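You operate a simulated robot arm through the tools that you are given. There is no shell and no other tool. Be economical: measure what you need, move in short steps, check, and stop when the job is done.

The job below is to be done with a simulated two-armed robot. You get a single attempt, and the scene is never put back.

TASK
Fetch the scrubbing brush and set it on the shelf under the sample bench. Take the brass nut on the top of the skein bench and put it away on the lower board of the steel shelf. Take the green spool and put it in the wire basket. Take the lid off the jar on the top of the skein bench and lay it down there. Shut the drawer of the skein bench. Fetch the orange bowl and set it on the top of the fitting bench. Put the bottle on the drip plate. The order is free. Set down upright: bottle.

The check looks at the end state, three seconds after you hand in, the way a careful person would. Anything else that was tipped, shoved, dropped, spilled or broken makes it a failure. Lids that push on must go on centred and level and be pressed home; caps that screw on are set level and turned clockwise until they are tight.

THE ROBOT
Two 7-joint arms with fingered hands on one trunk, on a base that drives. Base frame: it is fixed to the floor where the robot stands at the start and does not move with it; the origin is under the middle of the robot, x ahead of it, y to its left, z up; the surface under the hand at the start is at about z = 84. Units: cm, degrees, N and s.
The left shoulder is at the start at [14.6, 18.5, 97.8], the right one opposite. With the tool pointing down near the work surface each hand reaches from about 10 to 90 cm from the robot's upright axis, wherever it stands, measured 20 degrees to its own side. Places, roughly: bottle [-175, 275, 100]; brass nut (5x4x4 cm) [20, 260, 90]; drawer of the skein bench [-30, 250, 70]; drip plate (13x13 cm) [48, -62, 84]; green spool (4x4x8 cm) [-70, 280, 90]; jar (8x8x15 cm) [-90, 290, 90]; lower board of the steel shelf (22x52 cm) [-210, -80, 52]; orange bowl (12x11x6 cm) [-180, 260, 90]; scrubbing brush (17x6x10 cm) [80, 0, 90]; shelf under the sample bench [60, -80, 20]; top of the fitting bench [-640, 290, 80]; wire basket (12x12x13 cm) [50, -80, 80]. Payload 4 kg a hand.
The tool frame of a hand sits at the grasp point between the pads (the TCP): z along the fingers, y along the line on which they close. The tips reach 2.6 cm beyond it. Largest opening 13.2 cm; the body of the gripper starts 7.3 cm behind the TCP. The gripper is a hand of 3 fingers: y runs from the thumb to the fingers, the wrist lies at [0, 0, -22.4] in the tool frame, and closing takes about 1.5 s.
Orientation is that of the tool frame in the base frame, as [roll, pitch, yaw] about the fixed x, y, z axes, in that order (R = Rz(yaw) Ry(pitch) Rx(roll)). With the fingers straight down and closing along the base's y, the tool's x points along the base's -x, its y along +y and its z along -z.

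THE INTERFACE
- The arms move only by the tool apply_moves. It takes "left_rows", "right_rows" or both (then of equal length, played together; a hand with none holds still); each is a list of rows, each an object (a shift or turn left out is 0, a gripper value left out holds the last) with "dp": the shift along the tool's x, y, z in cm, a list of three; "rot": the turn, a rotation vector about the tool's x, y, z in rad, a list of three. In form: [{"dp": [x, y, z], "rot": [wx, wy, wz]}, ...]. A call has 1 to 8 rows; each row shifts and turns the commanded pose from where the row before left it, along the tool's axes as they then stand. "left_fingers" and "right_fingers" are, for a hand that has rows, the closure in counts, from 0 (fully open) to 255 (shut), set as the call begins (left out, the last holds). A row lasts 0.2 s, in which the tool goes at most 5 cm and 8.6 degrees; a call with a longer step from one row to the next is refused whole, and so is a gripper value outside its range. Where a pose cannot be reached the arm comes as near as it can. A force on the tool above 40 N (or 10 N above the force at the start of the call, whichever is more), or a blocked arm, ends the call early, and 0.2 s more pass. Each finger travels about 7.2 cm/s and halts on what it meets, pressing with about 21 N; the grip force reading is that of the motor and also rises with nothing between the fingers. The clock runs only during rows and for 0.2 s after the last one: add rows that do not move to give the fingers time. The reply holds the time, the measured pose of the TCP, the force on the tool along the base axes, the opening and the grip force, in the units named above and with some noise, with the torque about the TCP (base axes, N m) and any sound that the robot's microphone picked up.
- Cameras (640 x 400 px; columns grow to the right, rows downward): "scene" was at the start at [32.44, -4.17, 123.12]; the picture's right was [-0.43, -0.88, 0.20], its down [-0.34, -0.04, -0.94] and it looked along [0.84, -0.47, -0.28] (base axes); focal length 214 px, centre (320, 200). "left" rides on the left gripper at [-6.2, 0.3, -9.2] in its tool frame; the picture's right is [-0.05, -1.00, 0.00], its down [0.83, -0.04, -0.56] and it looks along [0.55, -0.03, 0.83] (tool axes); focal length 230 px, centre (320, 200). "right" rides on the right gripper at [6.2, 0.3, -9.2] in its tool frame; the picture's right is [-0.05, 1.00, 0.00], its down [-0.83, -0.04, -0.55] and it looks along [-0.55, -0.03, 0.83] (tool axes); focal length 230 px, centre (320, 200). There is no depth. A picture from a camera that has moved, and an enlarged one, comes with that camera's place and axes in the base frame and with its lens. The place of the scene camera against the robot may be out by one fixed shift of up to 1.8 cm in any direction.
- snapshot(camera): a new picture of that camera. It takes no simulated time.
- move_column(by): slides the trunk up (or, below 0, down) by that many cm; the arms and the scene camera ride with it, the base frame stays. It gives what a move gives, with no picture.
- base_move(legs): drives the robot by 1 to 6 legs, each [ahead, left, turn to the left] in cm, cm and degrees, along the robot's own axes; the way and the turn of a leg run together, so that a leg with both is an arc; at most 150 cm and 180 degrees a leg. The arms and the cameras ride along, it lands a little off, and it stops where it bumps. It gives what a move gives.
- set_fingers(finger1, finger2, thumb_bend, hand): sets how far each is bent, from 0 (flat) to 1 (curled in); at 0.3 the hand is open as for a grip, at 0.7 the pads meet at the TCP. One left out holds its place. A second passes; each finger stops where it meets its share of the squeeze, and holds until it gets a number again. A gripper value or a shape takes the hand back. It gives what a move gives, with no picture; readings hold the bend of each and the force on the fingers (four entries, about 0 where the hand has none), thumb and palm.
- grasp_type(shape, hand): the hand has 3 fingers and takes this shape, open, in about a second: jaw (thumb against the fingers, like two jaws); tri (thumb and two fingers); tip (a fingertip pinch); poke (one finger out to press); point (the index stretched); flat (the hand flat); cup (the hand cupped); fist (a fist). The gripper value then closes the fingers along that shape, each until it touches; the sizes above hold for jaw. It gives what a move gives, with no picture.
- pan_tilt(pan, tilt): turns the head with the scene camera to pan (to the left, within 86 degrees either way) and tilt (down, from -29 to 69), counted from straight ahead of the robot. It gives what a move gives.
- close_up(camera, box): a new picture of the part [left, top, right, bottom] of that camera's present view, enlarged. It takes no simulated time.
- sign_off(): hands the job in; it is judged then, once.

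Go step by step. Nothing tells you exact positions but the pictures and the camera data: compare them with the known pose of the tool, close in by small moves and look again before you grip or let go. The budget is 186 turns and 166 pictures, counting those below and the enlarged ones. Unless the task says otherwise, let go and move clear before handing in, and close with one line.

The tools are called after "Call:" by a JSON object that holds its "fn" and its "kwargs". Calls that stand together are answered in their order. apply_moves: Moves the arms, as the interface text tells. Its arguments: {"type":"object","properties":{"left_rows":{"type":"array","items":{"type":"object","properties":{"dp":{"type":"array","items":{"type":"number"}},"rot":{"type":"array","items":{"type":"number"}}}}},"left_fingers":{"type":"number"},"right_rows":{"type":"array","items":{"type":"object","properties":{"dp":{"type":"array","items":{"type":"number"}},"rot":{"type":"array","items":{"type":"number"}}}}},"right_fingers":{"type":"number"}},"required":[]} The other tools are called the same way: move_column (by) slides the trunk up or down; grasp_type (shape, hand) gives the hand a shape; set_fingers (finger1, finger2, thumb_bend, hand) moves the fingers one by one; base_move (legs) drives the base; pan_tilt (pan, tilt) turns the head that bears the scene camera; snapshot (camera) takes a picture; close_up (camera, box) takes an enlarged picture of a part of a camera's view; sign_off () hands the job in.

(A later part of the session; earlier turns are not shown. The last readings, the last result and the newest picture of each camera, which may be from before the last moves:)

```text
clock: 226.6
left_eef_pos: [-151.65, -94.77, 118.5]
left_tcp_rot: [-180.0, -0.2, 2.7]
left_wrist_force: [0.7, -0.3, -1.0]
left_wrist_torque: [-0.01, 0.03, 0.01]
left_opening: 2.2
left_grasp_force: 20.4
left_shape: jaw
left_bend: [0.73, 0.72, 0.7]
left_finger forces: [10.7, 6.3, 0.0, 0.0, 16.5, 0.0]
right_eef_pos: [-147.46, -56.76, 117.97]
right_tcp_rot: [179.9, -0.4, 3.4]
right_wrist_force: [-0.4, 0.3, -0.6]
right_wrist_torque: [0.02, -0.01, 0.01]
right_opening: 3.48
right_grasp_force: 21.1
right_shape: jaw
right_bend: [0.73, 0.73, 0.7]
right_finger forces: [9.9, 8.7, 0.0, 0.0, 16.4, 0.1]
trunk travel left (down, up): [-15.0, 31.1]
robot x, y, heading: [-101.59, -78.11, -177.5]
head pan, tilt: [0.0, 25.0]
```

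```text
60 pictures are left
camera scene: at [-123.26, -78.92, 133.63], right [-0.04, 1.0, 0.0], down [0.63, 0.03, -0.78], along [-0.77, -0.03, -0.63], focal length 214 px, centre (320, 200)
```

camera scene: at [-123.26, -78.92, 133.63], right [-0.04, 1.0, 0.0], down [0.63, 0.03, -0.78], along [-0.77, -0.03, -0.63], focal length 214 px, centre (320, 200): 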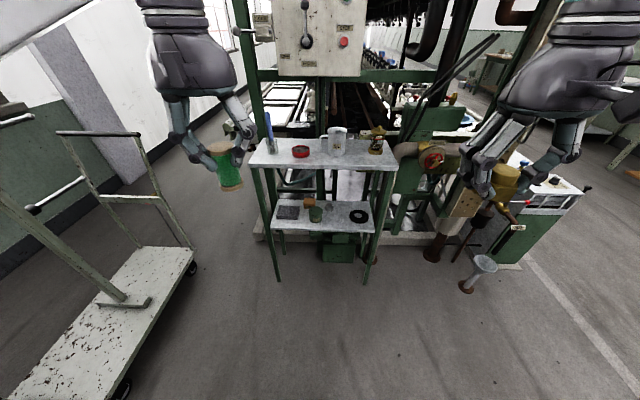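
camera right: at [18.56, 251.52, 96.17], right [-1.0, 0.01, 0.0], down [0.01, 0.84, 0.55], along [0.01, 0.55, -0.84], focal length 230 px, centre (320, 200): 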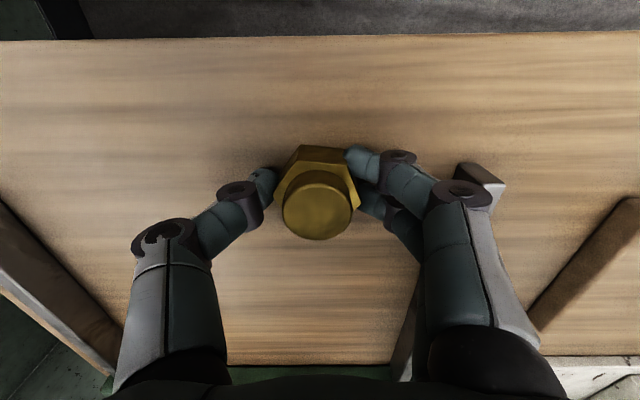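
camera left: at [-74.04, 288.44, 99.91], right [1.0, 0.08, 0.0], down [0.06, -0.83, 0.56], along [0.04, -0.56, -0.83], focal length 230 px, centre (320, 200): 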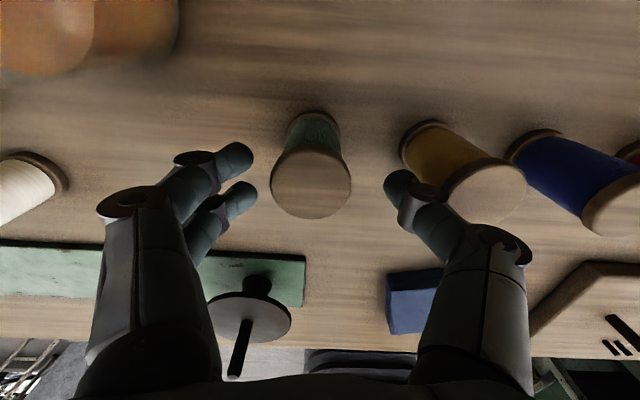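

Steel shelf: lower board about x −220..−197, y −106..−54, z≈52, top board z≈89. Zoom to find a free spot.

Call:
{"fn": "close_up", "kwargs": {"camera": "scene", "box": [250, 130, 410, 240]}}

```text
3.64 times, centred on (330, 185) of scene
camera zoom: at [-123.26, -78.92, 133.63], right [-0.04, 1.0, 0.0], down [0.63, 0.03, -0.78], along [-0.77, -0.03, -0.63], focal length 780 px, centre (284, 254)
```

zoom: 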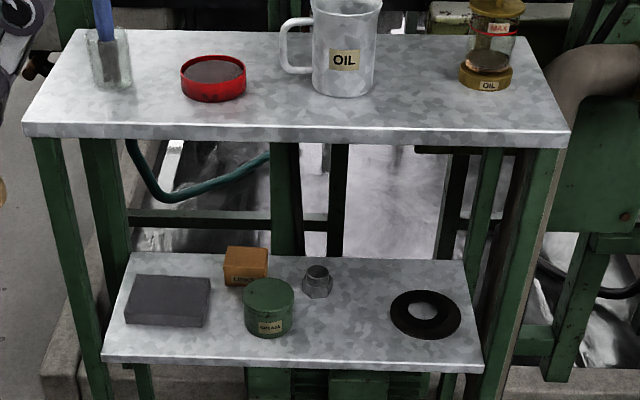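

Free spot at (-206,-73) between can and ring. Tuck the left hand, tilt the right hand 35° forward and lower it before the shelf.

Call:
{"fn": "apply_moves", "kwargs": {"left_rows": [{"dp": [4, 0, -3]}, {"dp": [4, 0, -3]}, {"dp": [4, 0, -3]}, {"dp": [4, 0, -3]}, {"dp": [0, 0, 0]}, {"dp": [0, 0, 0]}, {"dp": [0, 0, 0]}, {"dp": [0, 0, 0]}], "right_rows": [{"rot": [0, -0.122, 0]}, {"rot": [0, -0.122, 0]}, {"rot": [0, -0.122, 0]}, {"rot": [0, -0.122, 0]}, {"rot": [0, -0.122, 0]}, {"dp": [2.53, 0, 3.6]}, {"dp": [2.53, 0, 3.6]}, {"dp": [2.53, 0, 3.6]}]}}

Call:
{"fn": "apply_moves", "kwargs": {"right_rows": [{"dp": [2.53, 0, 3.6]}, {"dp": [2.53, 0, 3.6]}, {"dp": [2.53, 0, 3.6]}, {"dp": [2.53, 0, 3.6]}, {"dp": [2.53, 0, 3.6]}, {"dp": [2.53, 0, 3.6]}, {"dp": [2.53, 0, 3.6]}, {"dp": [2.53, 0, 3.6]}]}}

Call:
{"fn": "base_move", "kwargs": {"legs": [[15, 9, -2.5]]}}

Call:
{"fn": "snapshot", "kwargs": {"camera": "right"}}

```text
clock: 228.4
left_eef_pos: [-135.85, -94.04, 130.3]
left_tcp_rot: [179.9, -0.4, 2.7]
left_wrist_force: [-0.4, -0.1, -0.3]
left_wrist_torque: [0.03, -0.03, 0.02]
left_opening: 2.21
left_grasp_force: 20.6
left_shape: jaw
left_bend: [0.73, 0.72, 0.7]
left_finger forces: [10.9, 6.3, 0.0, 0.0, 16.0, 0.0]
right_eef_pos: [-147.18, -56.66, 104.69]
right_tcp_rot: [-179.9, 34.4, 3.4]
right_wrist_force: [0.2, -0.3, -0.2]
right_wrist_torque: [-0.01, -0.02, -0.03]
right_opening: 3.47
right_grasp_force: 21.3
right_shape: jaw
right_bend: [0.73, 0.73, 0.7]
right_finger forces: [10.1, 8.6, 0.0, 0.0, 15.6, 0.1]
trunk travel left (down, up): [-15.0, 31.1]
robot x, y, heading: [-101.56, -77.74, -177.6]
head pan, tilt: [0.0, 25.0]
```

```text
clock: 230.2
left_eef_pos: [-135.84, -93.95, 130.33]
left_tcp_rot: [180.0, -0.2, 2.6]
left_wrist_force: [-0.7, -0.2, 0.1]
left_wrist_torque: [0.0, 0.0, 0.02]
left_opening: 2.21
left_grasp_force: 21.4
left_shape: jaw
left_bend: [0.73, 0.72, 0.7]
left_finger forces: [10.9, 6.3, 0.0, 0.0, 16.0, 0.0]
right_eef_pos: [-147.08, -56.77, 69.45]
right_tcp_rot: [-179.9, 34.6, 3.4]
right_wrist_force: [0.8, 0.5, -1.6]
right_wrist_torque: [0.02, 0.01, 0.0]
right_opening: 3.26
right_grasp_force: 21.1
right_shape: jaw
right_bend: [0.73, 0.74, 0.71]
right_finger forces: [7.8, 8.3, 0.1, 0.1, 14.1, 0.1]
right hand out of reach, approached as far as the arm can: row 3
trunk travel left (down, up): [-15.0, 31.1]
robot x, y, heading: [-101.43, -77.94, -177.7]
head pan, tilt: [0.0, 25.0]
```

```text
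clock: 231.7
left_eef_pos: [-151.21, -101.52, 130.33]
left_tcp_rot: [-180.0, -0.2, 0.1]
left_wrist_force: [0.8, 0.2, -0.3]
left_wrist_torque: [0.02, -0.04, -0.02]
left_opening: 2.23
left_grasp_force: 21.2
left_shape: jaw
left_bend: [0.73, 0.72, 0.7]
left_finger forces: [11.0, 6.3, 0.0, 0.0, 16.0, 0.1]
right_eef_pos: [-160.69, -63.85, 69.45]
right_tcp_rot: [-179.9, 34.5, 0.8]
right_wrist_force: [-0.2, -0.6, -1.1]
right_wrist_torque: [-0.02, -0.05, -0.04]
right_opening: 3.27
right_grasp_force: 21.1
right_shape: jaw
right_bend: [0.73, 0.74, 0.71]
right_finger forces: [7.7, 8.3, 0.0, 0.0, 14.3, 0.0]
trunk travel left (down, up): [-15.0, 31.1]
robot x, y, heading: [-116.13, -87.28, 179.7]
head pan, tilt: [0.0, 25.0]
```

```text
58 pictures are left
camera right: at [-150.5, -64.09, 73.61], right [-0.03, -1.0, 0.03], down [-0.37, 0.04, 0.93], along [-0.93, 0.02, -0.37], focal length 230 px, centre (320, 200)
```

right: 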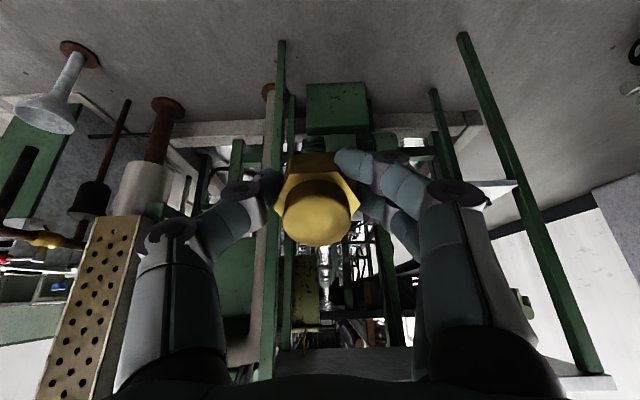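

Shift left 9 cm and lower 8, then advance.

Call:
{"fn": "apply_moves", "kwargs": {"right_rows": [{"dp": [1.63, 3.07, 2.33]}, {"dp": [1.63, 3.07, 2.33]}, {"dp": [1.63, 3.07, 2.33]}, {"dp": [-3.3, 0, 2.3]}, {"dp": [-3.3, 0, 2.3]}, {"dp": [0, 0, 0]}]}}

Call:
{"fn": "base_move", "kwargs": {"legs": [[20, 0, 0]]}}

Call:
{"fn": "snapshot", "kwargs": {"camera": "right"}}

Call:
{"fn": "snapshot", "kwargs": {"camera": "scene"}}

```text
clock: 233.1
left_eef_pos: [-151.02, -101.67, 130.41]
left_tcp_rot: [179.9, -0.2, 0.1]
left_wrist_force: [0.2, 0.5, -0.7]
left_wrist_torque: [-0.01, 0.0, 0.02]
left_opening: 2.22
left_grasp_force: 20.4
left_shape: jaw
left_bend: [0.73, 0.72, 0.7]
left_finger forces: [10.9, 6.3, 0.1, 0.1, 16.0, 0.0]
right_eef_pos: [-170.32, -72.66, 62.55]
right_tcp_rot: [-179.9, 34.6, 0.9]
right_wrist_force: [0.7, 0.5, -1.6]
right_wrist_torque: [0.0, -0.04, -0.01]
right_opening: 3.22
right_grasp_force: 20.8
right_shape: jaw
right_bend: [0.73, 0.74, 0.71]
right_finger forces: [7.8, 8.4, 0.0, 0.0, 14.0, 0.0]
right hand out of reach, approached as far as the arm can: row 2, 3
trunk travel left (down, up): [-15.0, 31.1]
robot x, y, heading: [-116.2, -86.92, 179.8]
head pan, tilt: [0.0, 25.0]
```

```text
clock: 234.7
left_eef_pos: [-171.45, -101.5, 130.44]
left_tcp_rot: [-180.0, -0.2, 0.1]
left_wrist_force: [-1.0, -0.5, -0.7]
left_wrist_torque: [0.01, -0.04, 0.02]
left_opening: 2.21
left_grasp_force: 21.6
left_shape: jaw
left_bend: [0.73, 0.72, 0.7]
left_finger forces: [11.0, 6.3, 0.0, 0.0, 16.0, 0.0]
right_eef_pos: [-190.55, -72.66, 62.6]
right_tcp_rot: [-179.8, 34.4, 0.8]
right_wrist_force: [-0.3, -0.1, -2.6]
right_wrist_torque: [0.0, 0.0, -0.03]
right_opening: 3.24
right_grasp_force: 20.8
right_shape: jaw
right_bend: [0.73, 0.74, 0.71]
right_finger forces: [7.7, 8.2, 0.0, 0.0, 13.9, 0.1]
trunk travel left (down, up): [-15.0, 31.1]
robot x, y, heading: [-136.16, -87.21, 179.9]
head pan, tilt: [0.0, 25.0]
```

```text
57 pictures are left
camera right: at [-180.32, -72.86, 66.61], right [-0.03, -1.0, 0.03], down [-0.37, 0.04, 0.93], along [-0.93, 0.02, -0.37], focal length 230 px, centre (320, 200)
```

right: 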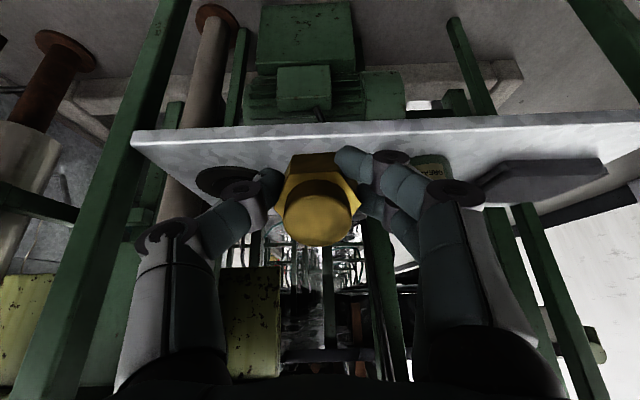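

```text
56 pictures are left
camera scene: at [-158.22, -86.96, 133.63], right [0.0, 1.0, 0.0], down [0.63, 0.0, -0.77], along [-0.77, 0.0, -0.63], focal length 214 px, centre (320, 200)
```

scene: 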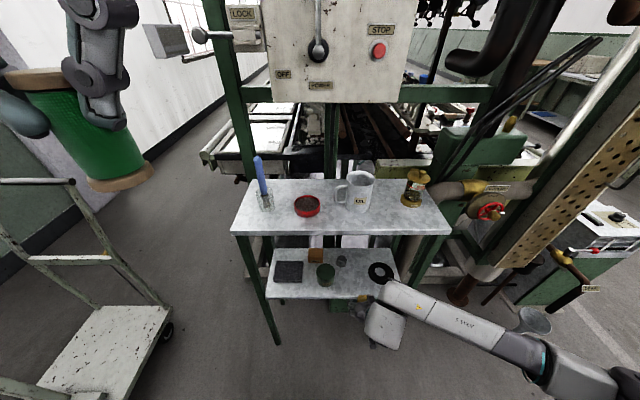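

Lined up between the ring and the can. Advance 15.5 cm.

Call:
{"fn": "base_move", "kwargs": {"legs": [[15.5, 0, 0]]}}

Call:
{"fn": "apply_moves", "kwargs": {"right_rows": [{"dp": [0.86, 0, 1.23]}, {"dp": [0.86, 0, 1.23]}, {"dp": [0.57, 0, 0.82]}, {"dp": [0, 0, 0]}]}}

Call:
{"fn": "snapshot", "kwargs": {"camera": "right"}}

```text
clock: 236.1
left_eef_pos: [-187.17, -101.24, 130.21]
left_tcp_rot: [180.0, -0.4, -0.1]
left_wrist_force: [-0.3, -0.2, 0.1]
left_wrist_torque: [0.0, -0.02, 0.03]
left_opening: 2.23
left_grasp_force: 21.0
left_shape: jaw
left_bend: [0.73, 0.72, 0.7]
left_finger forces: [11.1, 6.3, 0.0, 0.0, 15.9, 0.0]
right_eef_pos: [-205.8, -72.33, 62.03]
right_tcp_rot: [-179.9, 34.1, 0.8]
right_wrist_force: [0.5, 0.0, -1.7]
right_wrist_torque: [-0.03, -0.07, 0.02]
right_opening: 3.21
right_grasp_force: 21.0
right_shape: jaw
right_bend: [0.73, 0.74, 0.71]
right_finger forces: [7.9, 8.6, 0.1, 0.0, 14.0, 0.0]
trunk travel left (down, up): [-15.0, 31.1]
robot x, y, heading: [-151.84, -87.03, 179.5]
head pan, tilt: [0.0, 25.0]
```

```text
clock: 237.1
left_eef_pos: [-186.99, -101.26, 130.42]
left_tcp_rot: [180.0, -0.2, -0.1]
left_wrist_force: [-0.4, 0.4, -0.6]
left_wrist_torque: [0.01, -0.03, -0.01]
left_opening: 2.2
left_grasp_force: 21.5
left_shape: jaw
left_bend: [0.73, 0.72, 0.7]
left_finger forces: [11.0, 6.3, 0.0, 0.1, 15.9, 0.0]
right_eef_pos: [-205.67, -72.34, 58.25]
right_tcp_rot: [-179.9, 34.2, 0.8]
right_wrist_force: [0.2, -0.5, -1.3]
right_wrist_torque: [-0.01, -0.01, 0.01]
right_opening: 3.22
right_grasp_force: 21.2
right_shape: jaw
right_bend: [0.73, 0.74, 0.71]
right_finger forces: [7.9, 8.5, 0.0, 0.0, 13.9, 0.1]
trunk travel left (down, up): [-15.0, 31.1]
robot x, y, heading: [-151.78, -86.88, 179.6]
head pan, tilt: [0.0, 25.0]
```

```text
55 pictures are left
camera right: at [-195.52, -72.67, 62.38], right [-0.03, -1.0, 0.03], down [-0.37, 0.04, 0.93], along [-0.93, 0.02, -0.38], focal length 230 px, centre (320, 200)
```

right: 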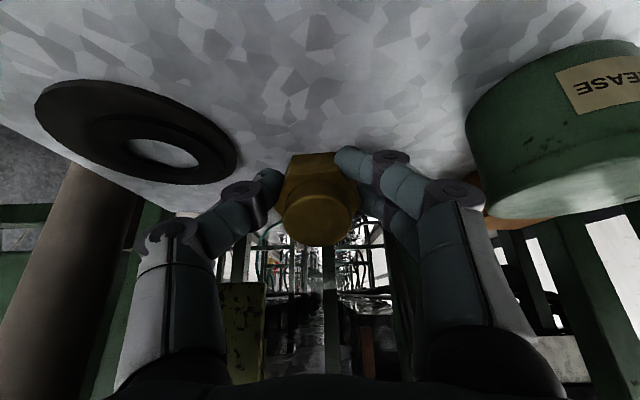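

Room is fine. Pull back ~1.3 cm to stay clear of the steel nut behind, then lower to contact.

Call:
{"fn": "apply_moves", "kwargs": {"right_rows": [{"dp": [1.06, 0, -0.75]}, {"dp": [0.6, 0, 0.85]}, {"dp": [0.4, 0, 0.57]}, {"dp": [0, 0, 0]}]}}

Call:
{"fn": "apply_moves", "kwargs": {"right_rows": [{"dp": [0.23, 0, 0.33]}, {"dp": [0, 0, 0]}]}}

Call:
{"fn": "apply_moves", "kwargs": {"right_rows": [{"dp": [0.23, 0, 0.33]}, {"dp": [0, 0, 0]}]}}

```text
clock: 238.1
left_eef_pos: [-186.8, -101.41, 130.42]
left_tcp_rot: [-179.9, -0.2, -0.1]
left_wrist_force: [-0.1, -0.1, -0.9]
left_wrist_torque: [0.0, 0.03, 0.01]
left_opening: 2.22
left_grasp_force: 21.2
left_shape: jaw
left_bend: [0.73, 0.72, 0.7]
left_finger forces: [11.1, 6.3, 0.0, 0.0, 15.9, 0.0]
right_eef_pos: [-204.26, -72.39, 56.41]
right_tcp_rot: [-179.9, 34.3, 0.9]
right_wrist_force: [0.2, 0.2, -1.1]
right_wrist_torque: [0.01, 0.0, -0.01]
right_opening: 3.21
right_grasp_force: 21.2
right_shape: jaw
right_bend: [0.73, 0.74, 0.71]
right_finger forces: [7.7, 8.5, 0.0, 0.1, 13.8, 0.0]
trunk travel left (down, up): [-15.0, 31.1]
robot x, y, heading: [-151.65, -86.71, 179.7]
head pan, tilt: [0.0, 25.0]
```

```text
clock: 238.7
left_eef_pos: [-186.75, -101.33, 130.38]
left_tcp_rot: [179.9, -0.3, -0.1]
left_wrist_force: [0.6, -0.2, -0.6]
left_wrist_torque: [-0.01, -0.01, -0.01]
left_opening: 2.22
left_grasp_force: 20.7
left_shape: jaw
left_bend: [0.73, 0.72, 0.7]
left_finger forces: [11.0, 6.3, 0.1, 0.1, 15.9, 0.0]
right_eef_pos: [-204.3, -72.48, 56.16]
right_tcp_rot: [-179.8, 34.3, 0.8]
right_wrist_force: [-0.2, 0.5, -1.3]
right_wrist_torque: [0.01, 0.0, 0.02]
right_opening: 3.22
right_grasp_force: 20.9
right_shape: jaw
right_bend: [0.73, 0.74, 0.71]
right_finger forces: [7.7, 8.5, 0.0, 0.0, 13.9, 0.0]
trunk travel left (down, up): [-15.0, 31.1]
robot x, y, heading: [-151.95, -86.74, 179.6]
head pan, tilt: [0.0, 25.0]
```

```text
clock: 239.3
left_eef_pos: [-186.62, -101.32, 130.51]
left_tcp_rot: [179.9, -0.2, -0.2]
left_wrist_force: [0.0, 0.3, -0.6]
left_wrist_torque: [-0.01, 0.0, -0.01]
left_opening: 2.22
left_grasp_force: 21.3
left_shape: jaw
left_bend: [0.73, 0.72, 0.7]
left_finger forces: [11.0, 6.3, 0.0, 0.0, 15.9, 0.1]
right_eef_pos: [-204.38, -72.47, 55.96]
right_tcp_rot: [-179.8, 34.4, 0.7]
right_wrist_force: [-1.1, -2.2, 13.2]
right_wrist_torque: [-0.24, 0.01, 0.02]
right_opening: 3.31
right_grasp_force: 20.7
right_shape: jaw
right_bend: [0.75, 0.74, 0.71]
right_finger forces: [22.0, 8.6, 0.1, 0.0, 15.6, 0.1]
trunk travel left (down, up): [-15.0, 31.1]
robot x, y, heading: [-151.77, -86.7, 179.5]
head pan, tilt: [0.0, 25.0]
```

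Contact. Ease up slightly, open moderately, and withdraw along the tool axis.

Call:
{"fn": "apply_moves", "kwargs": {"right_rows": [{"dp": [-0.17, 0, -0.25]}, {"dp": [0, 0, 0]}]}}

Call:
{"fn": "apply_moves", "kwargs": {"right_fingers": 135, "right_rows": [{"dp": [0, 0, 0]}, {"dp": [0, 0, 0]}, {"dp": [0, 0, 0]}, {"dp": [0, 0, 0]}, {"dp": [0, 0, 0]}]}}

Call:
{"fn": "apply_moves", "kwargs": {"right_rows": [{"dp": [0, 0, -2]}, {"dp": [0, 0, -3]}, {"dp": [0, 0, -3]}, {"dp": [0, 0, 0]}]}}

Call:
{"fn": "snapshot", "kwargs": {"camera": "right"}}

```text
clock: 239.9
left_eef_pos: [-186.83, -101.39, 130.39]
left_tcp_rot: [180.0, -0.2, -0.1]
left_wrist_force: [0.2, -0.4, -0.7]
left_wrist_torque: [0.02, 0.03, -0.02]
left_opening: 2.2
left_grasp_force: 20.6
left_shape: jaw
left_bend: [0.73, 0.72, 0.7]
left_finger forces: [11.0, 6.3, 0.0, 0.1, 16.0, 0.0]
right_eef_pos: [-204.23, -72.42, 56.03]
right_tcp_rot: [-179.7, 34.2, 0.9]
right_wrist_force: [-0.8, -0.7, 0.4]
right_wrist_torque: [-0.05, -0.05, -0.02]
right_opening: 3.28
right_grasp_force: 21.0
right_shape: jaw
right_bend: [0.74, 0.74, 0.71]
right_finger forces: [11.2, 9.2, 0.0, 0.0, 14.7, 0.0]
trunk travel left (down, up): [-15.0, 31.1]
robot x, y, heading: [-151.91, -86.91, 179.5]
head pan, tilt: [0.0, 25.0]
```

```text
clock: 241.1
left_eef_pos: [-186.82, -101.44, 130.42]
left_tcp_rot: [180.0, -0.3, -0.1]
left_wrist_force: [0.0, 0.2, -0.6]
left_wrist_torque: [-0.03, -0.01, 0.02]
left_opening: 2.2
left_grasp_force: 21.2
left_shape: jaw
left_bend: [0.73, 0.72, 0.7]
left_finger forces: [10.9, 6.3, 0.0, 0.0, 15.8, 0.0]
right_eef_pos: [-204.21, -72.4, 56.14]
right_tcp_rot: [-179.8, 34.4, 0.7]
right_wrist_force: [0.6, 1.4, 4.7]
right_wrist_torque: [-0.09, -0.04, 0.03]
right_opening: 6.0
right_grasp_force: 0.1
right_shape: jaw
right_bend: [0.74, 0.73, 0.7]
right_finger forces: [4.4, 0.1, 0.1, 0.0, 0.0, 0.0]
trunk travel left (down, up): [-15.0, 31.1]
robot x, y, heading: [-151.85, -86.87, 179.7]
head pan, tilt: [0.0, 25.0]
```

```text
clock: 242.1
left_eef_pos: [-186.83, -101.32, 130.5]
left_tcp_rot: [-179.9, -0.1, -0.2]
left_wrist_force: [0.3, 0.3, -0.7]
left_wrist_torque: [-0.01, -0.02, -0.01]
left_opening: 2.21
left_grasp_force: 20.8
left_shape: jaw
left_bend: [0.73, 0.72, 0.7]
left_finger forces: [11.1, 6.3, 0.0, 0.1, 16.0, 0.1]
right_eef_pos: [-199.69, -72.22, 62.68]
right_tcp_rot: [-179.7, 34.3, 0.9]
right_wrist_force: [0.7, 0.0, 0.7]
right_wrist_torque: [0.0, -0.02, 0.01]
right_opening: 6.18
right_grasp_force: 0.0
right_shape: jaw
right_bend: [0.73, 0.73, 0.7]
right_finger forces: [0.0, 0.0, 0.1, 0.0, 0.1, 0.1]
trunk travel left (down, up): [-15.0, 31.1]
robot x, y, heading: [-151.38, -87.14, 179.8]
head pan, tilt: [0.0, 25.0]
```

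```text
54 pictures are left
camera right: at [-189.46, -72.59, 66.81], right [-0.03, -1.0, 0.03], down [-0.37, 0.04, 0.93], along [-0.93, 0.02, -0.38], focal length 230 px, centre (320, 200)
```

right: 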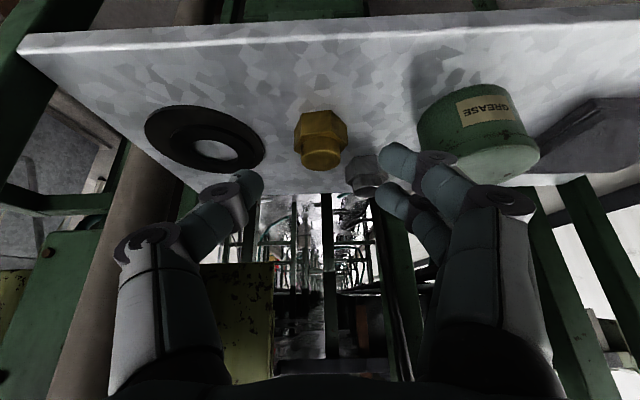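

The nut stands neatly on the lower board. Back out, raise the right hand, turn and go to the sample bench with the spool.

Call:
{"fn": "base_move", "kwargs": {"legs": [[-55, 0, 0]]}}

Call:
{"fn": "apply_moves", "kwargs": {"right_rows": [{"dp": [-2.5, 0, -3.6]}, {"dp": [-2.5, 0, -3.6]}, {"dp": [-2.5, 0, -3.6]}, {"dp": [-2.5, 0, -3.6]}, {"dp": [-2.5, 0, -3.6]}, {"dp": [-2.5, 0, -3.6]}, {"dp": [-2.5, 0, -3.6]}, {"dp": [-2.5, 0, -3.6]}]}}

Call:
{"fn": "apply_moves", "kwargs": {"right_fingers": 0, "right_rows": [{"dp": [-2.5, 0, -3.6]}, {"dp": [-2.5, 0, -3.6]}, {"dp": [-2.5, 0, -3.6]}, {"rot": [0, 0.12, 0]}, {"rot": [0, 0.12, 0]}, {"rot": [0, 0.12, 0]}, {"rot": [0, 0.12, 0]}, {"rot": [0, 0.12, 0]}]}}

Call:
{"fn": "base_move", "kwargs": {"legs": [[0, 0, 180], [66, -12, 0]]}}

Call:
{"fn": "pan_tilt", "kwargs": {"pan": 0, "tilt": 35}}

Call:
{"fn": "snapshot", "kwargs": {"camera": "scene"}}

```text
clock: 245.3
left_eef_pos: [-130.27, -101.65, 130.43]
left_tcp_rot: [179.9, -0.1, -0.2]
left_wrist_force: [0.0, 0.0, -0.3]
left_wrist_torque: [0.03, -0.01, 0.01]
left_opening: 2.2
left_grasp_force: 21.4
left_shape: jaw
left_bend: [0.73, 0.72, 0.7]
left_finger forces: [11.0, 6.3, 0.0, 0.1, 15.9, 0.0]
right_eef_pos: [-143.13, -72.74, 62.72]
right_tcp_rot: [-179.8, 34.2, 0.9]
right_wrist_force: [-0.6, 0.0, 0.4]
right_wrist_torque: [0.0, 0.0, -0.03]
right_opening: 6.16
right_grasp_force: 0.1
right_shape: jaw
right_bend: [0.73, 0.73, 0.7]
right_finger forces: [0.0, 0.0, 0.0, 0.0, 0.0, 0.0]
trunk travel left (down, up): [-15.0, 31.1]
robot x, y, heading: [-95.44, -87.66, 179.9]
head pan, tilt: [0.0, 25.0]
```

```text
clock: 247.2
left_eef_pos: [-130.3, -101.75, 130.45]
left_tcp_rot: [180.0, -0.2, -0.1]
left_wrist_force: [-0.4, 0.2, -0.9]
left_wrist_torque: [-0.01, -0.02, 0.0]
left_opening: 2.22
left_grasp_force: 20.9
left_shape: jaw
left_bend: [0.73, 0.72, 0.7]
left_finger forces: [11.0, 6.3, 0.0, 0.0, 15.8, 0.0]
right_eef_pos: [-143.2, -73.2, 97.59]
right_tcp_rot: [-179.7, 34.3, 1.0]
right_wrist_force: [0.9, -0.6, 0.1]
right_wrist_torque: [0.0, 0.02, -0.03]
right_opening: 6.17
right_grasp_force: 0.0
right_shape: jaw
right_bend: [0.73, 0.73, 0.7]
right_finger forces: [0.0, 0.1, 0.0, 0.0, 0.0, 0.1]
trunk travel left (down, up): [-15.0, 31.1]
robot x, y, heading: [-95.29, -87.33, 179.5]
head pan, tilt: [0.0, 25.0]
```

```text
clock: 248.9
left_eef_pos: [-130.31, -101.68, 130.39]
left_tcp_rot: [-180.0, -0.3, 0.0]
left_wrist_force: [0.1, -0.2, -0.8]
left_wrist_torque: [-0.02, -0.03, 0.0]
left_opening: 2.2
left_grasp_force: 20.8
left_shape: jaw
left_bend: [0.73, 0.72, 0.7]
left_finger forces: [11.0, 6.2, 0.0, 0.1, 16.0, 0.0]
right_eef_pos: [-143.52, -73.0, 110.84]
right_tcp_rot: [-179.8, -0.4, 0.8]
right_wrist_force: [-0.6, -0.2, 0.9]
right_wrist_torque: [0.02, 0.0, -0.01]
right_opening: 13.18
right_grasp_force: 0.1
right_shape: jaw
right_bend: [0.3, 0.3, 0.3]
right_finger forces: [0.0, 0.1, 0.1, 0.1, 0.1, 0.0]
trunk travel left (down, up): [-15.0, 31.1]
robot x, y, heading: [-95.27, -87.34, 179.7]
head pan, tilt: [0.0, 25.0]
```

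```text
clock: 260.0
left_eef_pos: [4.61, -83.25, 130.41]
left_tcp_rot: [179.8, -0.3, -178.8]
left_wrist_force: [-0.7, 0.6, -1.7]
left_wrist_torque: [-0.02, -0.01, 0.01]
left_opening: 2.18
left_grasp_force: 20.9
left_shape: jaw
left_bend: [0.73, 0.72, 0.7]
left_finger forces: [10.7, 5.8, 0.0, 0.1, 15.5, 0.0]
right_eef_pos: [18.36, -111.93, 110.86]
right_tcp_rot: [-179.9, -0.1, -177.8]
right_wrist_force: [0.0, -0.4, -0.2]
right_wrist_torque: [-0.02, -0.01, -0.03]
right_opening: 13.21
right_grasp_force: 0.1
right_shape: jaw
right_bend: [0.3, 0.3, 0.3]
right_finger forces: [0.0, 0.1, 0.0, 0.1, 0.0, 0.0]
trunk travel left (down, up): [-15.0, 31.1]
robot x, y, heading: [-30.09, -99.08, 1.0]
head pan, tilt: [0.0, 25.0]
```

```text
clock: 260.7
left_eef_pos: [4.61, -83.41, 130.4]
left_tcp_rot: [179.9, -0.2, -178.8]
left_wrist_force: [0.2, -0.4, 0.7]
left_wrist_torque: [0.04, 0.02, 0.0]
left_opening: 2.2
left_grasp_force: 20.9
left_shape: jaw
left_bend: [0.73, 0.72, 0.7]
left_finger forces: [10.8, 5.8, 0.0, 0.0, 15.6, 0.1]
right_eef_pos: [18.49, -111.86, 110.89]
right_tcp_rot: [-179.8, -0.1, -177.9]
right_wrist_force: [1.1, -0.4, -0.1]
right_wrist_torque: [0.01, -0.02, -0.02]
right_opening: 13.21
right_grasp_force: 0.0
right_shape: jaw
right_bend: [0.3, 0.3, 0.3]
right_finger forces: [0.0, 0.0, 0.1, 0.0, 0.0, 0.1]
trunk travel left (down, up): [-15.0, 31.1]
robot x, y, heading: [-29.95, -98.77, 0.8]
head pan, tilt: [0.0, 35.0]
```

```text
53 pictures are left
camera scene: at [-8.35, -98.3, 132.2], right [0.02, -1.0, 0.0], down [-0.76, -0.01, -0.65], along [0.65, 0.01, -0.76], focal length 214 px, centre (320, 200)
```

scene: 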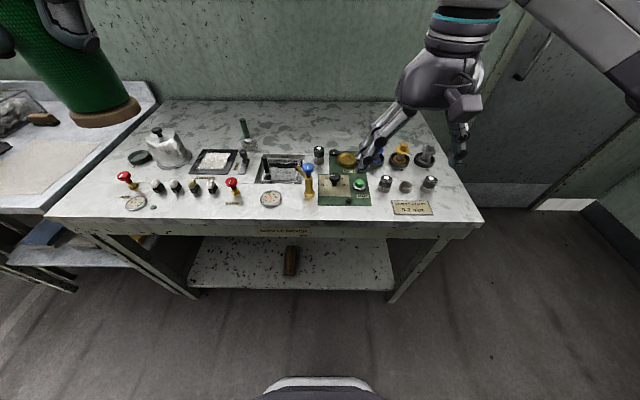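

I can see the brush on the shelf below. Zoom on the inset well that should be the wire basket.

Call:
{"fn": "close_up", "kwargs": {"camera": "scene", "box": [180, 110, 360, 220]}}

```text
3.56 times, centred on (270, 165) of scene
camera zoom: at [-8.35, -98.3, 132.2], right [0.02, -1.0, 0.0], down [-0.76, -0.01, -0.65], along [0.65, 0.01, -0.76], focal length 763 px, centre (498, 324)
```

zoom: 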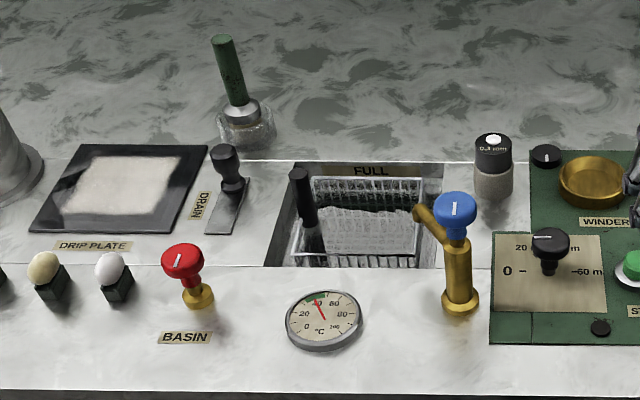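

The wire basket sits in the basin at about (46,-85), between its black handle (+y side) and a tap (−y side). I'll turn the left hand 90° so its narrow side faces these, then position above.

Call:
{"fn": "apply_moves", "kwargs": {"left_rows": [{"rot": [0, 0, -0.1428]}, {"rot": [0, 0, -0.1428]}, {"rot": [0, 0, -0.1428]}, {"rot": [0, 0, -0.1428]}, {"rot": [0, 0, -0.1428]}, {"rot": [0, 0, -0.1428]}]}}

Call:
{"fn": "apply_moves", "kwargs": {"left_rows": [{"rot": [0, 0, -0.1428]}, {"rot": [0, 0, -0.1428]}, {"rot": [0, 0, -0.1428]}, {"rot": [0, 0, -0.1428]}, {"rot": [0, 0, -0.1428]}, {"dp": [0, 0, 0]}]}}

```text
clock: 262.1
left_eef_pos: [4.56, -83.49, 130.36]
left_tcp_rot: [179.8, -0.1, -129.5]
left_wrist_force: [1.3, 0.4, -0.1]
left_wrist_torque: [-0.02, -0.01, -0.02]
left_opening: 2.19
left_grasp_force: 20.6
left_shape: jaw
left_bend: [0.73, 0.72, 0.7]
left_finger forces: [10.9, 5.6, 0.1, 0.1, 15.7, 0.0]
right_eef_pos: [18.49, -111.94, 110.82]
right_tcp_rot: [-179.7, -0.1, -177.9]
right_wrist_force: [-0.3, -0.8, 1.0]
right_wrist_torque: [0.02, -0.02, -0.03]
right_opening: 13.18
right_grasp_force: 0.0
right_shape: jaw
right_bend: [0.3, 0.3, 0.3]
right_finger forces: [0.1, 0.0, 0.1, 0.0, 0.0, 0.1]
trunk travel left (down, up): [-15.0, 31.1]
robot x, y, heading: [-29.9, -98.81, 0.7]
head pan, tilt: [0.0, 35.0]
```

```text
clock: 263.5
left_eef_pos: [4.69, -83.49, 130.43]
left_tcp_rot: [179.8, 0.0, -88.7]
left_wrist_force: [-0.1, -0.2, -0.9]
left_wrist_torque: [-0.01, 0.01, -0.03]
left_opening: 2.18
left_grasp_force: 20.5
left_shape: jaw
left_bend: [0.73, 0.72, 0.7]
left_finger forces: [10.8, 5.8, 0.1, 0.1, 15.6, 0.0]
right_eef_pos: [18.32, -111.89, 110.92]
right_tcp_rot: [-179.8, 0.0, -178.0]
right_wrist_force: [1.0, -0.3, 0.8]
right_wrist_torque: [-0.03, -0.02, 0.03]
right_opening: 13.18
right_grasp_force: 0.0
right_shape: jaw
right_bend: [0.3, 0.3, 0.3]
right_finger forces: [0.0, 0.0, 0.0, 0.1, 0.0, 0.0]
trunk travel left (down, up): [-15.0, 31.1]
robot x, y, heading: [-29.93, -98.52, 0.8]
head pan, tilt: [0.0, 35.0]
```

Call:
{"fn": "base_move", "kwargs": {"legs": [[12, 0, -0.8]]}}

Call:
{"fn": "apply_moves", "kwargs": {"left_rows": [{"dp": [0.25, -4.1, 2.7]}, {"dp": [0.25, -4.1, 2.7]}, {"dp": [0.25, -4.1, 2.7]}, {"dp": [0.25, -4.1, 2.7]}, {"dp": [0.25, -4.1, 2.7]}, {"dp": [0.25, -4.1, 2.7]}, {"dp": [0.25, -4.1, 2.7]}, {"dp": [0, 0, 2]}]}}

Call:
{"fn": "snapshot", "kwargs": {"camera": "left"}}

Call:
{"fn": "snapshot", "kwargs": {"camera": "scene"}}

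```text
clock: 264.7
left_eef_pos: [16.78, -83.94, 130.42]
left_tcp_rot: [179.8, -0.1, -89.7]
left_wrist_force: [-0.6, -0.1, -0.5]
left_wrist_torque: [0.0, 0.0, 0.01]
left_opening: 2.16
left_grasp_force: 20.4
left_shape: jaw
left_bend: [0.73, 0.72, 0.7]
left_finger forces: [10.9, 5.8, 0.1, 0.0, 15.5, 0.1]
right_eef_pos: [30.14, -112.52, 110.85]
right_tcp_rot: [-179.8, 0.0, -178.9]
right_wrist_force: [-0.3, -0.4, 0.4]
right_wrist_torque: [-0.05, -0.01, 0.01]
right_opening: 13.22
right_grasp_force: 0.0
right_shape: jaw
right_bend: [0.3, 0.3, 0.3]
right_finger forces: [0.0, 0.0, 0.0, 0.0, 0.0, 0.1]
trunk travel left (down, up): [-15.0, 31.1]
robot x, y, heading: [-18.28, -98.44, -0.1]
head pan, tilt: [0.0, 35.0]
```

```text
clock: 266.5
left_eef_pos: [45.19, -85.72, 109.53]
left_tcp_rot: [179.8, 0.0, -89.7]
left_wrist_force: [-0.3, 0.1, -0.7]
left_wrist_torque: [0.0, -0.02, 0.02]
left_opening: 2.18
left_grasp_force: 20.8
left_shape: jaw
left_bend: [0.73, 0.72, 0.7]
left_finger forces: [10.9, 5.7, 0.0, 0.0, 15.6, 0.0]
right_eef_pos: [30.2, -112.57, 110.92]
right_tcp_rot: [-179.8, 0.0, -178.8]
right_wrist_force: [0.2, 0.7, 0.2]
right_wrist_torque: [-0.05, 0.01, -0.05]
right_opening: 13.2
right_grasp_force: 0.1
right_shape: jaw
right_bend: [0.3, 0.3, 0.3]
right_finger forces: [0.0, 0.0, 0.0, 0.1, 0.0, 0.1]
trunk travel left (down, up): [-15.0, 31.1]
robot x, y, heading: [-18.17, -98.51, -0.1]
head pan, tilt: [0.0, 35.0]
```

```text
51 pictures are left
camera left: at [44.96, -79.49, 118.66], right [1.0, 0.06, 0.0], down [0.05, -0.83, 0.56], along [0.03, -0.55, -0.83], focal length 230 px, centre (320, 200)
```

left: 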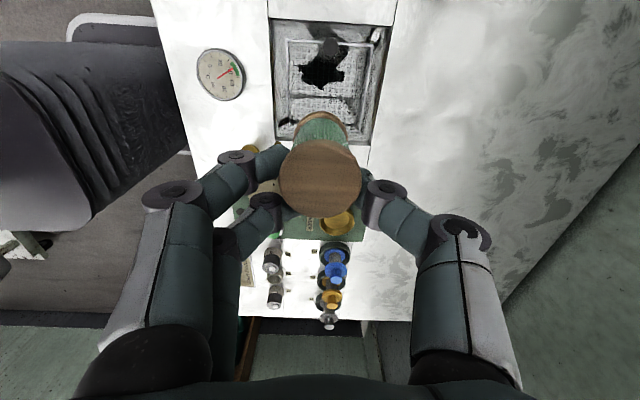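

```text
50 pictures are left
camera scene: at [3.57, -98.47, 132.21], right [0.0, -1.0, 0.0], down [-0.76, 0.0, -0.65], along [0.65, 0.0, -0.76], focal length 214 px, centre (320, 200)
```

scene: 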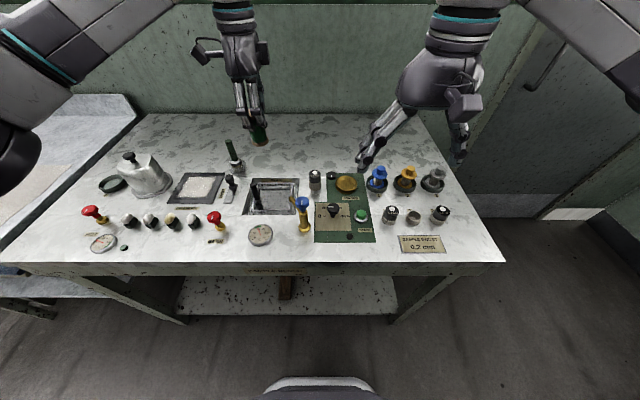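

Basket centre (46.3,-84.5). Adjust and descend to z≈84 watching forces.

Call:
{"fn": "apply_moves", "kwargs": {"left_rows": [{"dp": [-1.0, -1.0, 3]}, {"dp": [0, 0, 4]}, {"dp": [0, 0, 4]}, {"dp": [0, 0, 4]}, {"dp": [0, 0, 4]}, {"dp": [0, 0, 0]}]}}

Call:
{"fn": "snapshot", "kwargs": {"camera": "left"}}

Call:
{"fn": "close_up", "kwargs": {"camera": "scene", "box": [200, 120, 360, 240]}}

```text
clock: 267.9
left_eef_pos: [46.31, -84.54, 90.66]
left_tcp_rot: [179.8, 0.1, -89.7]
left_wrist_force: [0.3, -0.6, -0.6]
left_wrist_torque: [0.01, 0.0, 0.01]
left_opening: 2.19
left_grasp_force: 21.3
left_shape: jaw
left_bend: [0.73, 0.72, 0.7]
left_finger forces: [11.0, 5.6, 0.1, 0.1, 15.7, 0.1]
right_eef_pos: [30.15, -112.52, 110.81]
right_tcp_rot: [-179.8, -0.1, -178.8]
right_wrist_force: [-1.1, 0.0, -0.1]
right_wrist_torque: [0.03, -0.01, 0.03]
right_opening: 13.18
right_grasp_force: 0.1
right_shape: jaw
right_bend: [0.3, 0.3, 0.3]
right_finger forces: [0.0, 0.1, 0.0, 0.0, 0.0, 0.0]
trunk travel left (down, up): [-15.0, 31.1]
robot x, y, heading: [-18.17, -98.93, -0.1]
head pan, tilt: [0.0, 35.0]
```

```text
49 pictures are left
camera left: at [45.93, -78.43, 99.78], right [1.0, 0.06, 0.0], down [0.05, -0.83, 0.55], along [0.03, -0.55, -0.83], focal length 230 px, centre (320, 200)
```

left: 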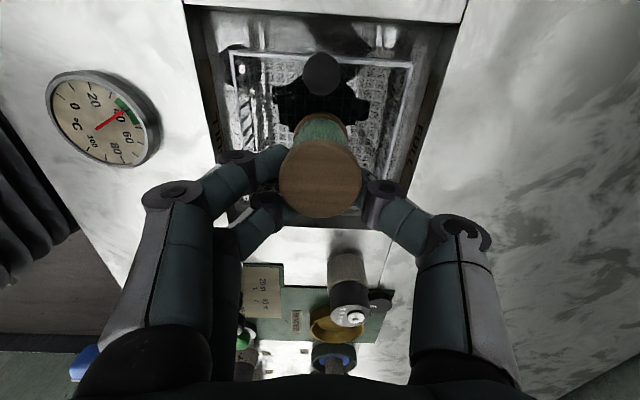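

```text
3.33 times, centred on (280, 180) of scene
camera zoom: at [3.54, -98.55, 132.22], right [0.0, -1.0, 0.0], down [-0.76, 0.0, -0.65], along [0.65, 0.0, -0.76], focal length 715 px, centre (453, 267)
```

zoom: 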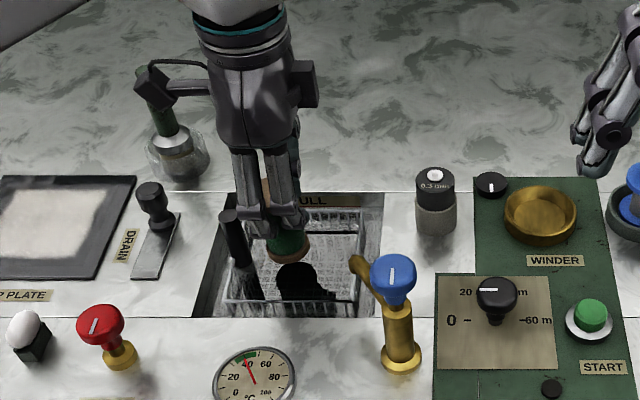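

Well centred over the basket. Lower 6.5 cm more.

Call:
{"fn": "apply_moves", "kwargs": {"left_rows": [{"dp": [0.3, 0, 2.2]}, {"dp": [0, 0, 2.2]}, {"dp": [0, 0, 2.0]}, {"dp": [0, 0, 0]}]}}

Call:
{"fn": "snapshot", "kwargs": {"camera": "left"}}

```text
clock: 268.9
left_eef_pos: [46.33, -84.83, 84.1]
left_tcp_rot: [179.9, 0.0, -89.7]
left_wrist_force: [-0.1, -0.2, -1.4]
left_wrist_torque: [0.01, 0.03, 0.04]
left_opening: 2.18
left_grasp_force: 20.9
left_shape: jaw
left_bend: [0.73, 0.72, 0.7]
left_finger forces: [11.0, 5.5, 0.0, 0.0, 15.6, 0.1]
right_eef_pos: [30.1, -112.47, 110.86]
right_tcp_rot: [-179.8, -0.1, -178.8]
right_wrist_force: [0.1, 0.1, 1.1]
right_wrist_torque: [0.01, 0.03, -0.01]
right_opening: 13.2
right_grasp_force: 0.2
right_shape: jaw
right_bend: [0.3, 0.3, 0.3]
right_finger forces: [0.1, 0.1, 0.0, 0.0, 0.1, 0.0]
trunk travel left (down, up): [-15.0, 31.1]
robot x, y, heading: [-18.19, -98.76, 0.3]
head pan, tilt: [0.0, 35.0]
```

```text
47 pictures are left
camera left: at [46.15, -78.69, 93.29], right [1.0, 0.06, 0.0], down [0.05, -0.83, 0.55], along [0.03, -0.55, -0.83], focal length 230 px, centre (320, 200)
```

left: 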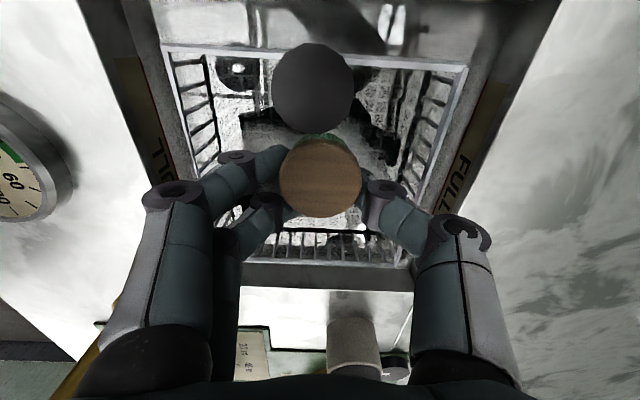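

Lower 3 cm more, then release.

Call:
{"fn": "apply_moves", "kwargs": {"left_rows": [{"dp": [0, 0, 1.5]}, {"dp": [0, 0, 1.3]}, {"dp": [0, 0, 0]}]}}

Call:
{"fn": "apply_moves", "kwargs": {"left_fingers": 150, "left_rows": [{"dp": [0, 0, 0]}, {"dp": [0, 0, 0]}, {"dp": [0, 0, 0]}, {"dp": [0, 0, 0]}]}}

Call:
{"fn": "apply_moves", "kwargs": {"left_rows": [{"dp": [0, 0, -3]}, {"dp": [0, 0, -4]}, {"dp": [0, 0, -4]}, {"dp": [0, 0, -4]}, {"dp": [0, 0, -4]}, {"dp": [0, 0, -4]}]}}

Call:
{"fn": "snapshot", "kwargs": {"camera": "left"}}

```text
clock: 269.7
left_eef_pos: [46.21, -85.06, 81.95]
left_tcp_rot: [-179.8, -0.3, -89.8]
left_wrist_force: [-1.6, -4.6, 37.6]
left_wrist_torque: [0.18, -0.5, -0.16]
left_opening: 2.17
left_grasp_force: 20.9
left_shape: jaw
left_bend: [0.74, 0.75, 0.73]
left_finger forces: [20.5, 0.0, 0.0, 0.0, 34.3, 0.1]
right_eef_pos: [29.72, -112.65, 111.11]
right_tcp_rot: [-180.0, 0.1, -178.9]
right_wrist_force: [-0.1, 0.6, -0.4]
right_wrist_torque: [0.04, 0.0, 0.01]
right_opening: 13.18
right_grasp_force: 0.1
right_shape: jaw
right_bend: [0.3, 0.3, 0.3]
right_finger forces: [0.0, 0.0, 0.0, 0.0, 0.1, 0.0]
trunk travel left (down, up): [-15.0, 31.1]
robot x, y, heading: [-18.21, -98.4, -0.1]
head pan, tilt: [0.0, 35.0]
```

```text
clock: 270.7
left_eef_pos: [46.17, -85.17, 81.96]
left_tcp_rot: [-179.7, -0.1, -89.7]
left_wrist_force: [-5.3, -9.6, 40.0]
left_wrist_torque: [0.3, -0.19, -0.13]
left_opening: 3.08
left_grasp_force: 0.1
left_shape: jaw
left_bend: [0.74, 0.74, 0.7]
left_finger forces: [33.8, 12.1, 0.0, 0.0, 48.4, 0.0]
right_eef_pos: [29.67, -112.79, 111.07]
right_tcp_rot: [-179.9, 0.2, -178.8]
right_wrist_force: [0.5, -0.7, -0.2]
right_wrist_torque: [0.0, -0.02, 0.01]
right_opening: 13.21
right_grasp_force: 0.1
right_shape: jaw
right_bend: [0.3, 0.3, 0.3]
right_finger forces: [0.1, 0.0, 0.1, 0.0, 0.1, 0.1]
trunk travel left (down, up): [-15.0, 31.1]
robot x, y, heading: [-18.27, -98.53, -0.3]
head pan, tilt: [0.0, 35.0]
```

```text
clock: 272.1
left_eef_pos: [46.27, -84.69, 104.17]
left_tcp_rot: [179.8, 0.1, -89.8]
left_wrist_force: [-0.5, 0.3, 0.2]
left_wrist_torque: [-0.01, 0.0, 0.0]
left_opening: 5.43
left_grasp_force: 0.0
left_shape: jaw
left_bend: [0.73, 0.73, 0.7]
left_finger forces: [0.0, 0.1, 0.1, 0.1, 0.0, 0.1]
right_eef_pos: [30.17, -112.61, 110.86]
right_tcp_rot: [-179.9, -0.1, -178.8]
right_wrist_force: [-0.8, -0.7, 0.0]
right_wrist_torque: [0.03, -0.03, -0.04]
right_opening: 13.19
right_grasp_force: 0.0
right_shape: jaw
right_bend: [0.3, 0.3, 0.3]
right_finger forces: [0.1, 0.0, 0.0, 0.1, 0.0, 0.1]
trunk travel left (down, up): [-15.0, 31.1]
robot x, y, heading: [-18.27, -98.51, 0.1]
head pan, tilt: [0.0, 35.0]
```

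```text
46 pictures are left
camera left: at [46.05, -78.58, 113.34], right [1.0, 0.06, 0.0], down [0.05, -0.83, 0.55], along [0.03, -0.55, -0.83], focal length 230 px, centre (320, 200)
```

left: 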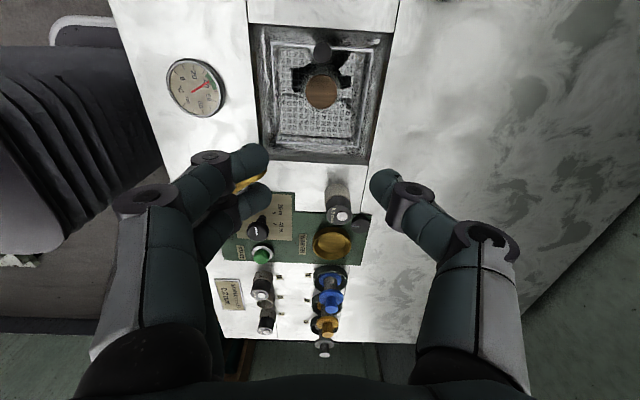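

The spool stands in the basket. Retract and turn the left hand back, then drive to the skein bench for the jar.

Call:
{"fn": "base_move", "kwargs": {"legs": [[-62, 0, 0]]}}

Call:
{"fn": "apply_moves", "kwargs": {"left_fingers": 0, "left_rows": [{"rot": [0, 0, 0.1428]}, {"rot": [0, 0, 0.1428]}, {"rot": [0, 0, 0.1428]}, {"rot": [0, 0, 0.1428]}, {"rot": [0, 0, 0.1428]}, {"rot": [0, 0, 0.1428]}, {"rot": [0, 0, 0.1428]}, {"rot": [0, 0, 0.1428]}]}}

Call:
{"fn": "apply_moves", "kwargs": {"left_rows": [{"rot": [0, 0, 0.1428]}, {"rot": [0, 0, 0.1428]}, {"rot": [0, 0, 0.1428]}, {"dp": [4, 1, -3]}, {"dp": [4, 1, -3]}, {"dp": [4, 1, -3]}, {"dp": [4, 1, -3]}, {"dp": [3, 1, -3]}]}}

Call:
{"fn": "base_move", "kwargs": {"legs": [[0, 0, 90], [150, 0, 0], [125, 18, 0]]}}

Call:
{"fn": "pan_tilt", "kwargs": {"pan": 12, "tilt": 25}}

Call:
{"fn": "snapshot", "kwargs": {"camera": "scene"}}

```text
clock: 275.7
left_eef_pos: [-16.99, -84.67, 103.95]
left_tcp_rot: [179.8, 0.1, -89.8]
left_wrist_force: [-0.4, 0.0, -0.4]
left_wrist_torque: [-0.01, 0.02, 0.0]
left_opening: 5.38
left_grasp_force: 0.1
left_shape: jaw
left_bend: [0.73, 0.73, 0.7]
left_finger forces: [0.0, 0.0, 0.0, 0.0, 0.1, 0.0]
right_eef_pos: [-33.11, -112.61, 110.92]
right_tcp_rot: [-179.8, -0.1, -178.8]
right_wrist_force: [0.3, 0.6, -0.4]
right_wrist_torque: [0.01, 0.01, -0.04]
right_opening: 13.2
right_grasp_force: 0.0
right_shape: jaw
right_bend: [0.3, 0.3, 0.3]
right_finger forces: [0.0, 0.0, 0.0, 0.1, 0.0, 0.0]
trunk travel left (down, up): [-15.0, 31.1]
robot x, y, heading: [-81.61, -98.31, 0.1]
head pan, tilt: [0.0, 35.0]
```

```text
clock: 277.5
left_eef_pos: [-16.97, -84.62, 104.02]
left_tcp_rot: [180.0, -0.1, -155.3]
left_wrist_force: [0.2, -0.1, -0.5]
left_wrist_torque: [-0.02, 0.01, -0.03]
left_opening: 13.19
left_grasp_force: 0.1
left_shape: jaw
left_bend: [0.3, 0.3, 0.3]
left_finger forces: [0.0, 0.1, 0.1, 0.0, 0.1, 0.0]
right_eef_pos: [-33.07, -112.56, 110.86]
right_tcp_rot: [-179.9, 0.0, -178.7]
right_wrist_force: [-0.8, 0.4, -0.5]
right_wrist_torque: [0.01, -0.01, 0.01]
right_opening: 13.19
right_grasp_force: 0.0
right_shape: jaw
right_bend: [0.3, 0.3, 0.3]
right_finger forces: [0.1, 0.0, 0.1, 0.1, 0.1, 0.0]
trunk travel left (down, up): [-15.0, 31.1]
robot x, y, heading: [-81.14, -98.45, -0.1]
head pan, tilt: [0.0, 35.0]
```

```text
refused: row 4 steps farther than a row can; nothing moved
```

```text
clock: 294.8
left_eef_pos: [-109.32, 243.92, 104.02]
left_tcp_rot: [180.0, -0.2, -66.2]
left_wrist_force: [0.8, 0.4, 0.0]
left_wrist_torque: [0.0, 0.01, 0.01]
left_opening: 13.17
left_grasp_force: 0.0
left_shape: jaw
left_bend: [0.3, 0.3, 0.3]
left_finger forces: [0.0, 0.1, 0.1, 0.0, 0.0, 0.0]
right_eef_pos: [-81.55, 227.22, 110.87]
right_tcp_rot: [-179.8, -0.1, -89.8]
right_wrist_force: [-0.1, -0.1, 0.7]
right_wrist_torque: [-0.03, 0.02, 0.03]
right_opening: 13.17
right_grasp_force: 0.1
right_shape: jaw
right_bend: [0.3, 0.3, 0.3]
right_finger forces: [0.0, 0.0, 0.1, 0.0, 0.1, 0.1]
trunk travel left (down, up): [-15.0, 31.1]
robot x, y, heading: [-96.87, 179.25, 88.8]
head pan, tilt: [0.0, 35.0]
```

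```text
clock: 295.5
left_eef_pos: [-109.41, 243.95, 103.94]
left_tcp_rot: [179.9, -0.2, -66.1]
left_wrist_force: [-0.3, 0.2, -0.2]
left_wrist_torque: [-0.02, -0.03, -0.03]
left_opening: 13.18
left_grasp_force: 0.1
left_shape: jaw
left_bend: [0.3, 0.3, 0.3]
left_finger forces: [0.0, 0.1, 0.0, 0.1, 0.1, 0.0]
right_eef_pos: [-81.71, 227.24, 110.77]
right_tcp_rot: [-179.8, -0.1, -89.7]
right_wrist_force: [0.5, 0.0, 0.2]
right_wrist_torque: [0.0, 0.03, 0.02]
right_opening: 13.21
right_grasp_force: 0.0
right_shape: jaw
right_bend: [0.3, 0.3, 0.3]
right_finger forces: [0.0, 0.0, 0.0, 0.0, 0.0, 0.1]
trunk travel left (down, up): [-15.0, 31.1]
robot x, y, heading: [-96.66, 179.11, 88.8]
head pan, tilt: [12.0, 25.0]
```

```text
45 pictures are left
camera scene: at [-97.74, 201.18, 133.67], right [0.98, 0.18, -0.05], down [0.08, -0.62, -0.78], along [-0.17, 0.76, -0.63], focal length 214 px, centre (320, 200)
```

scene: 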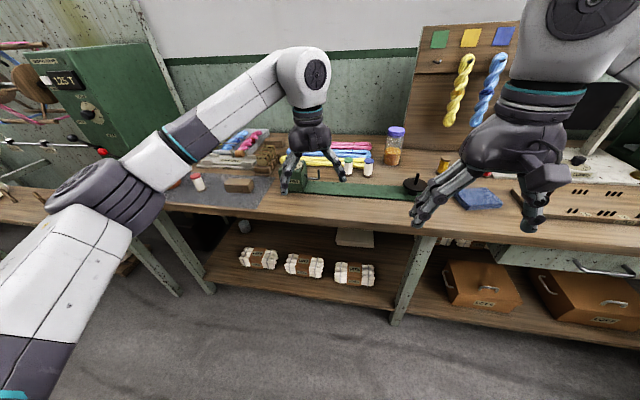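

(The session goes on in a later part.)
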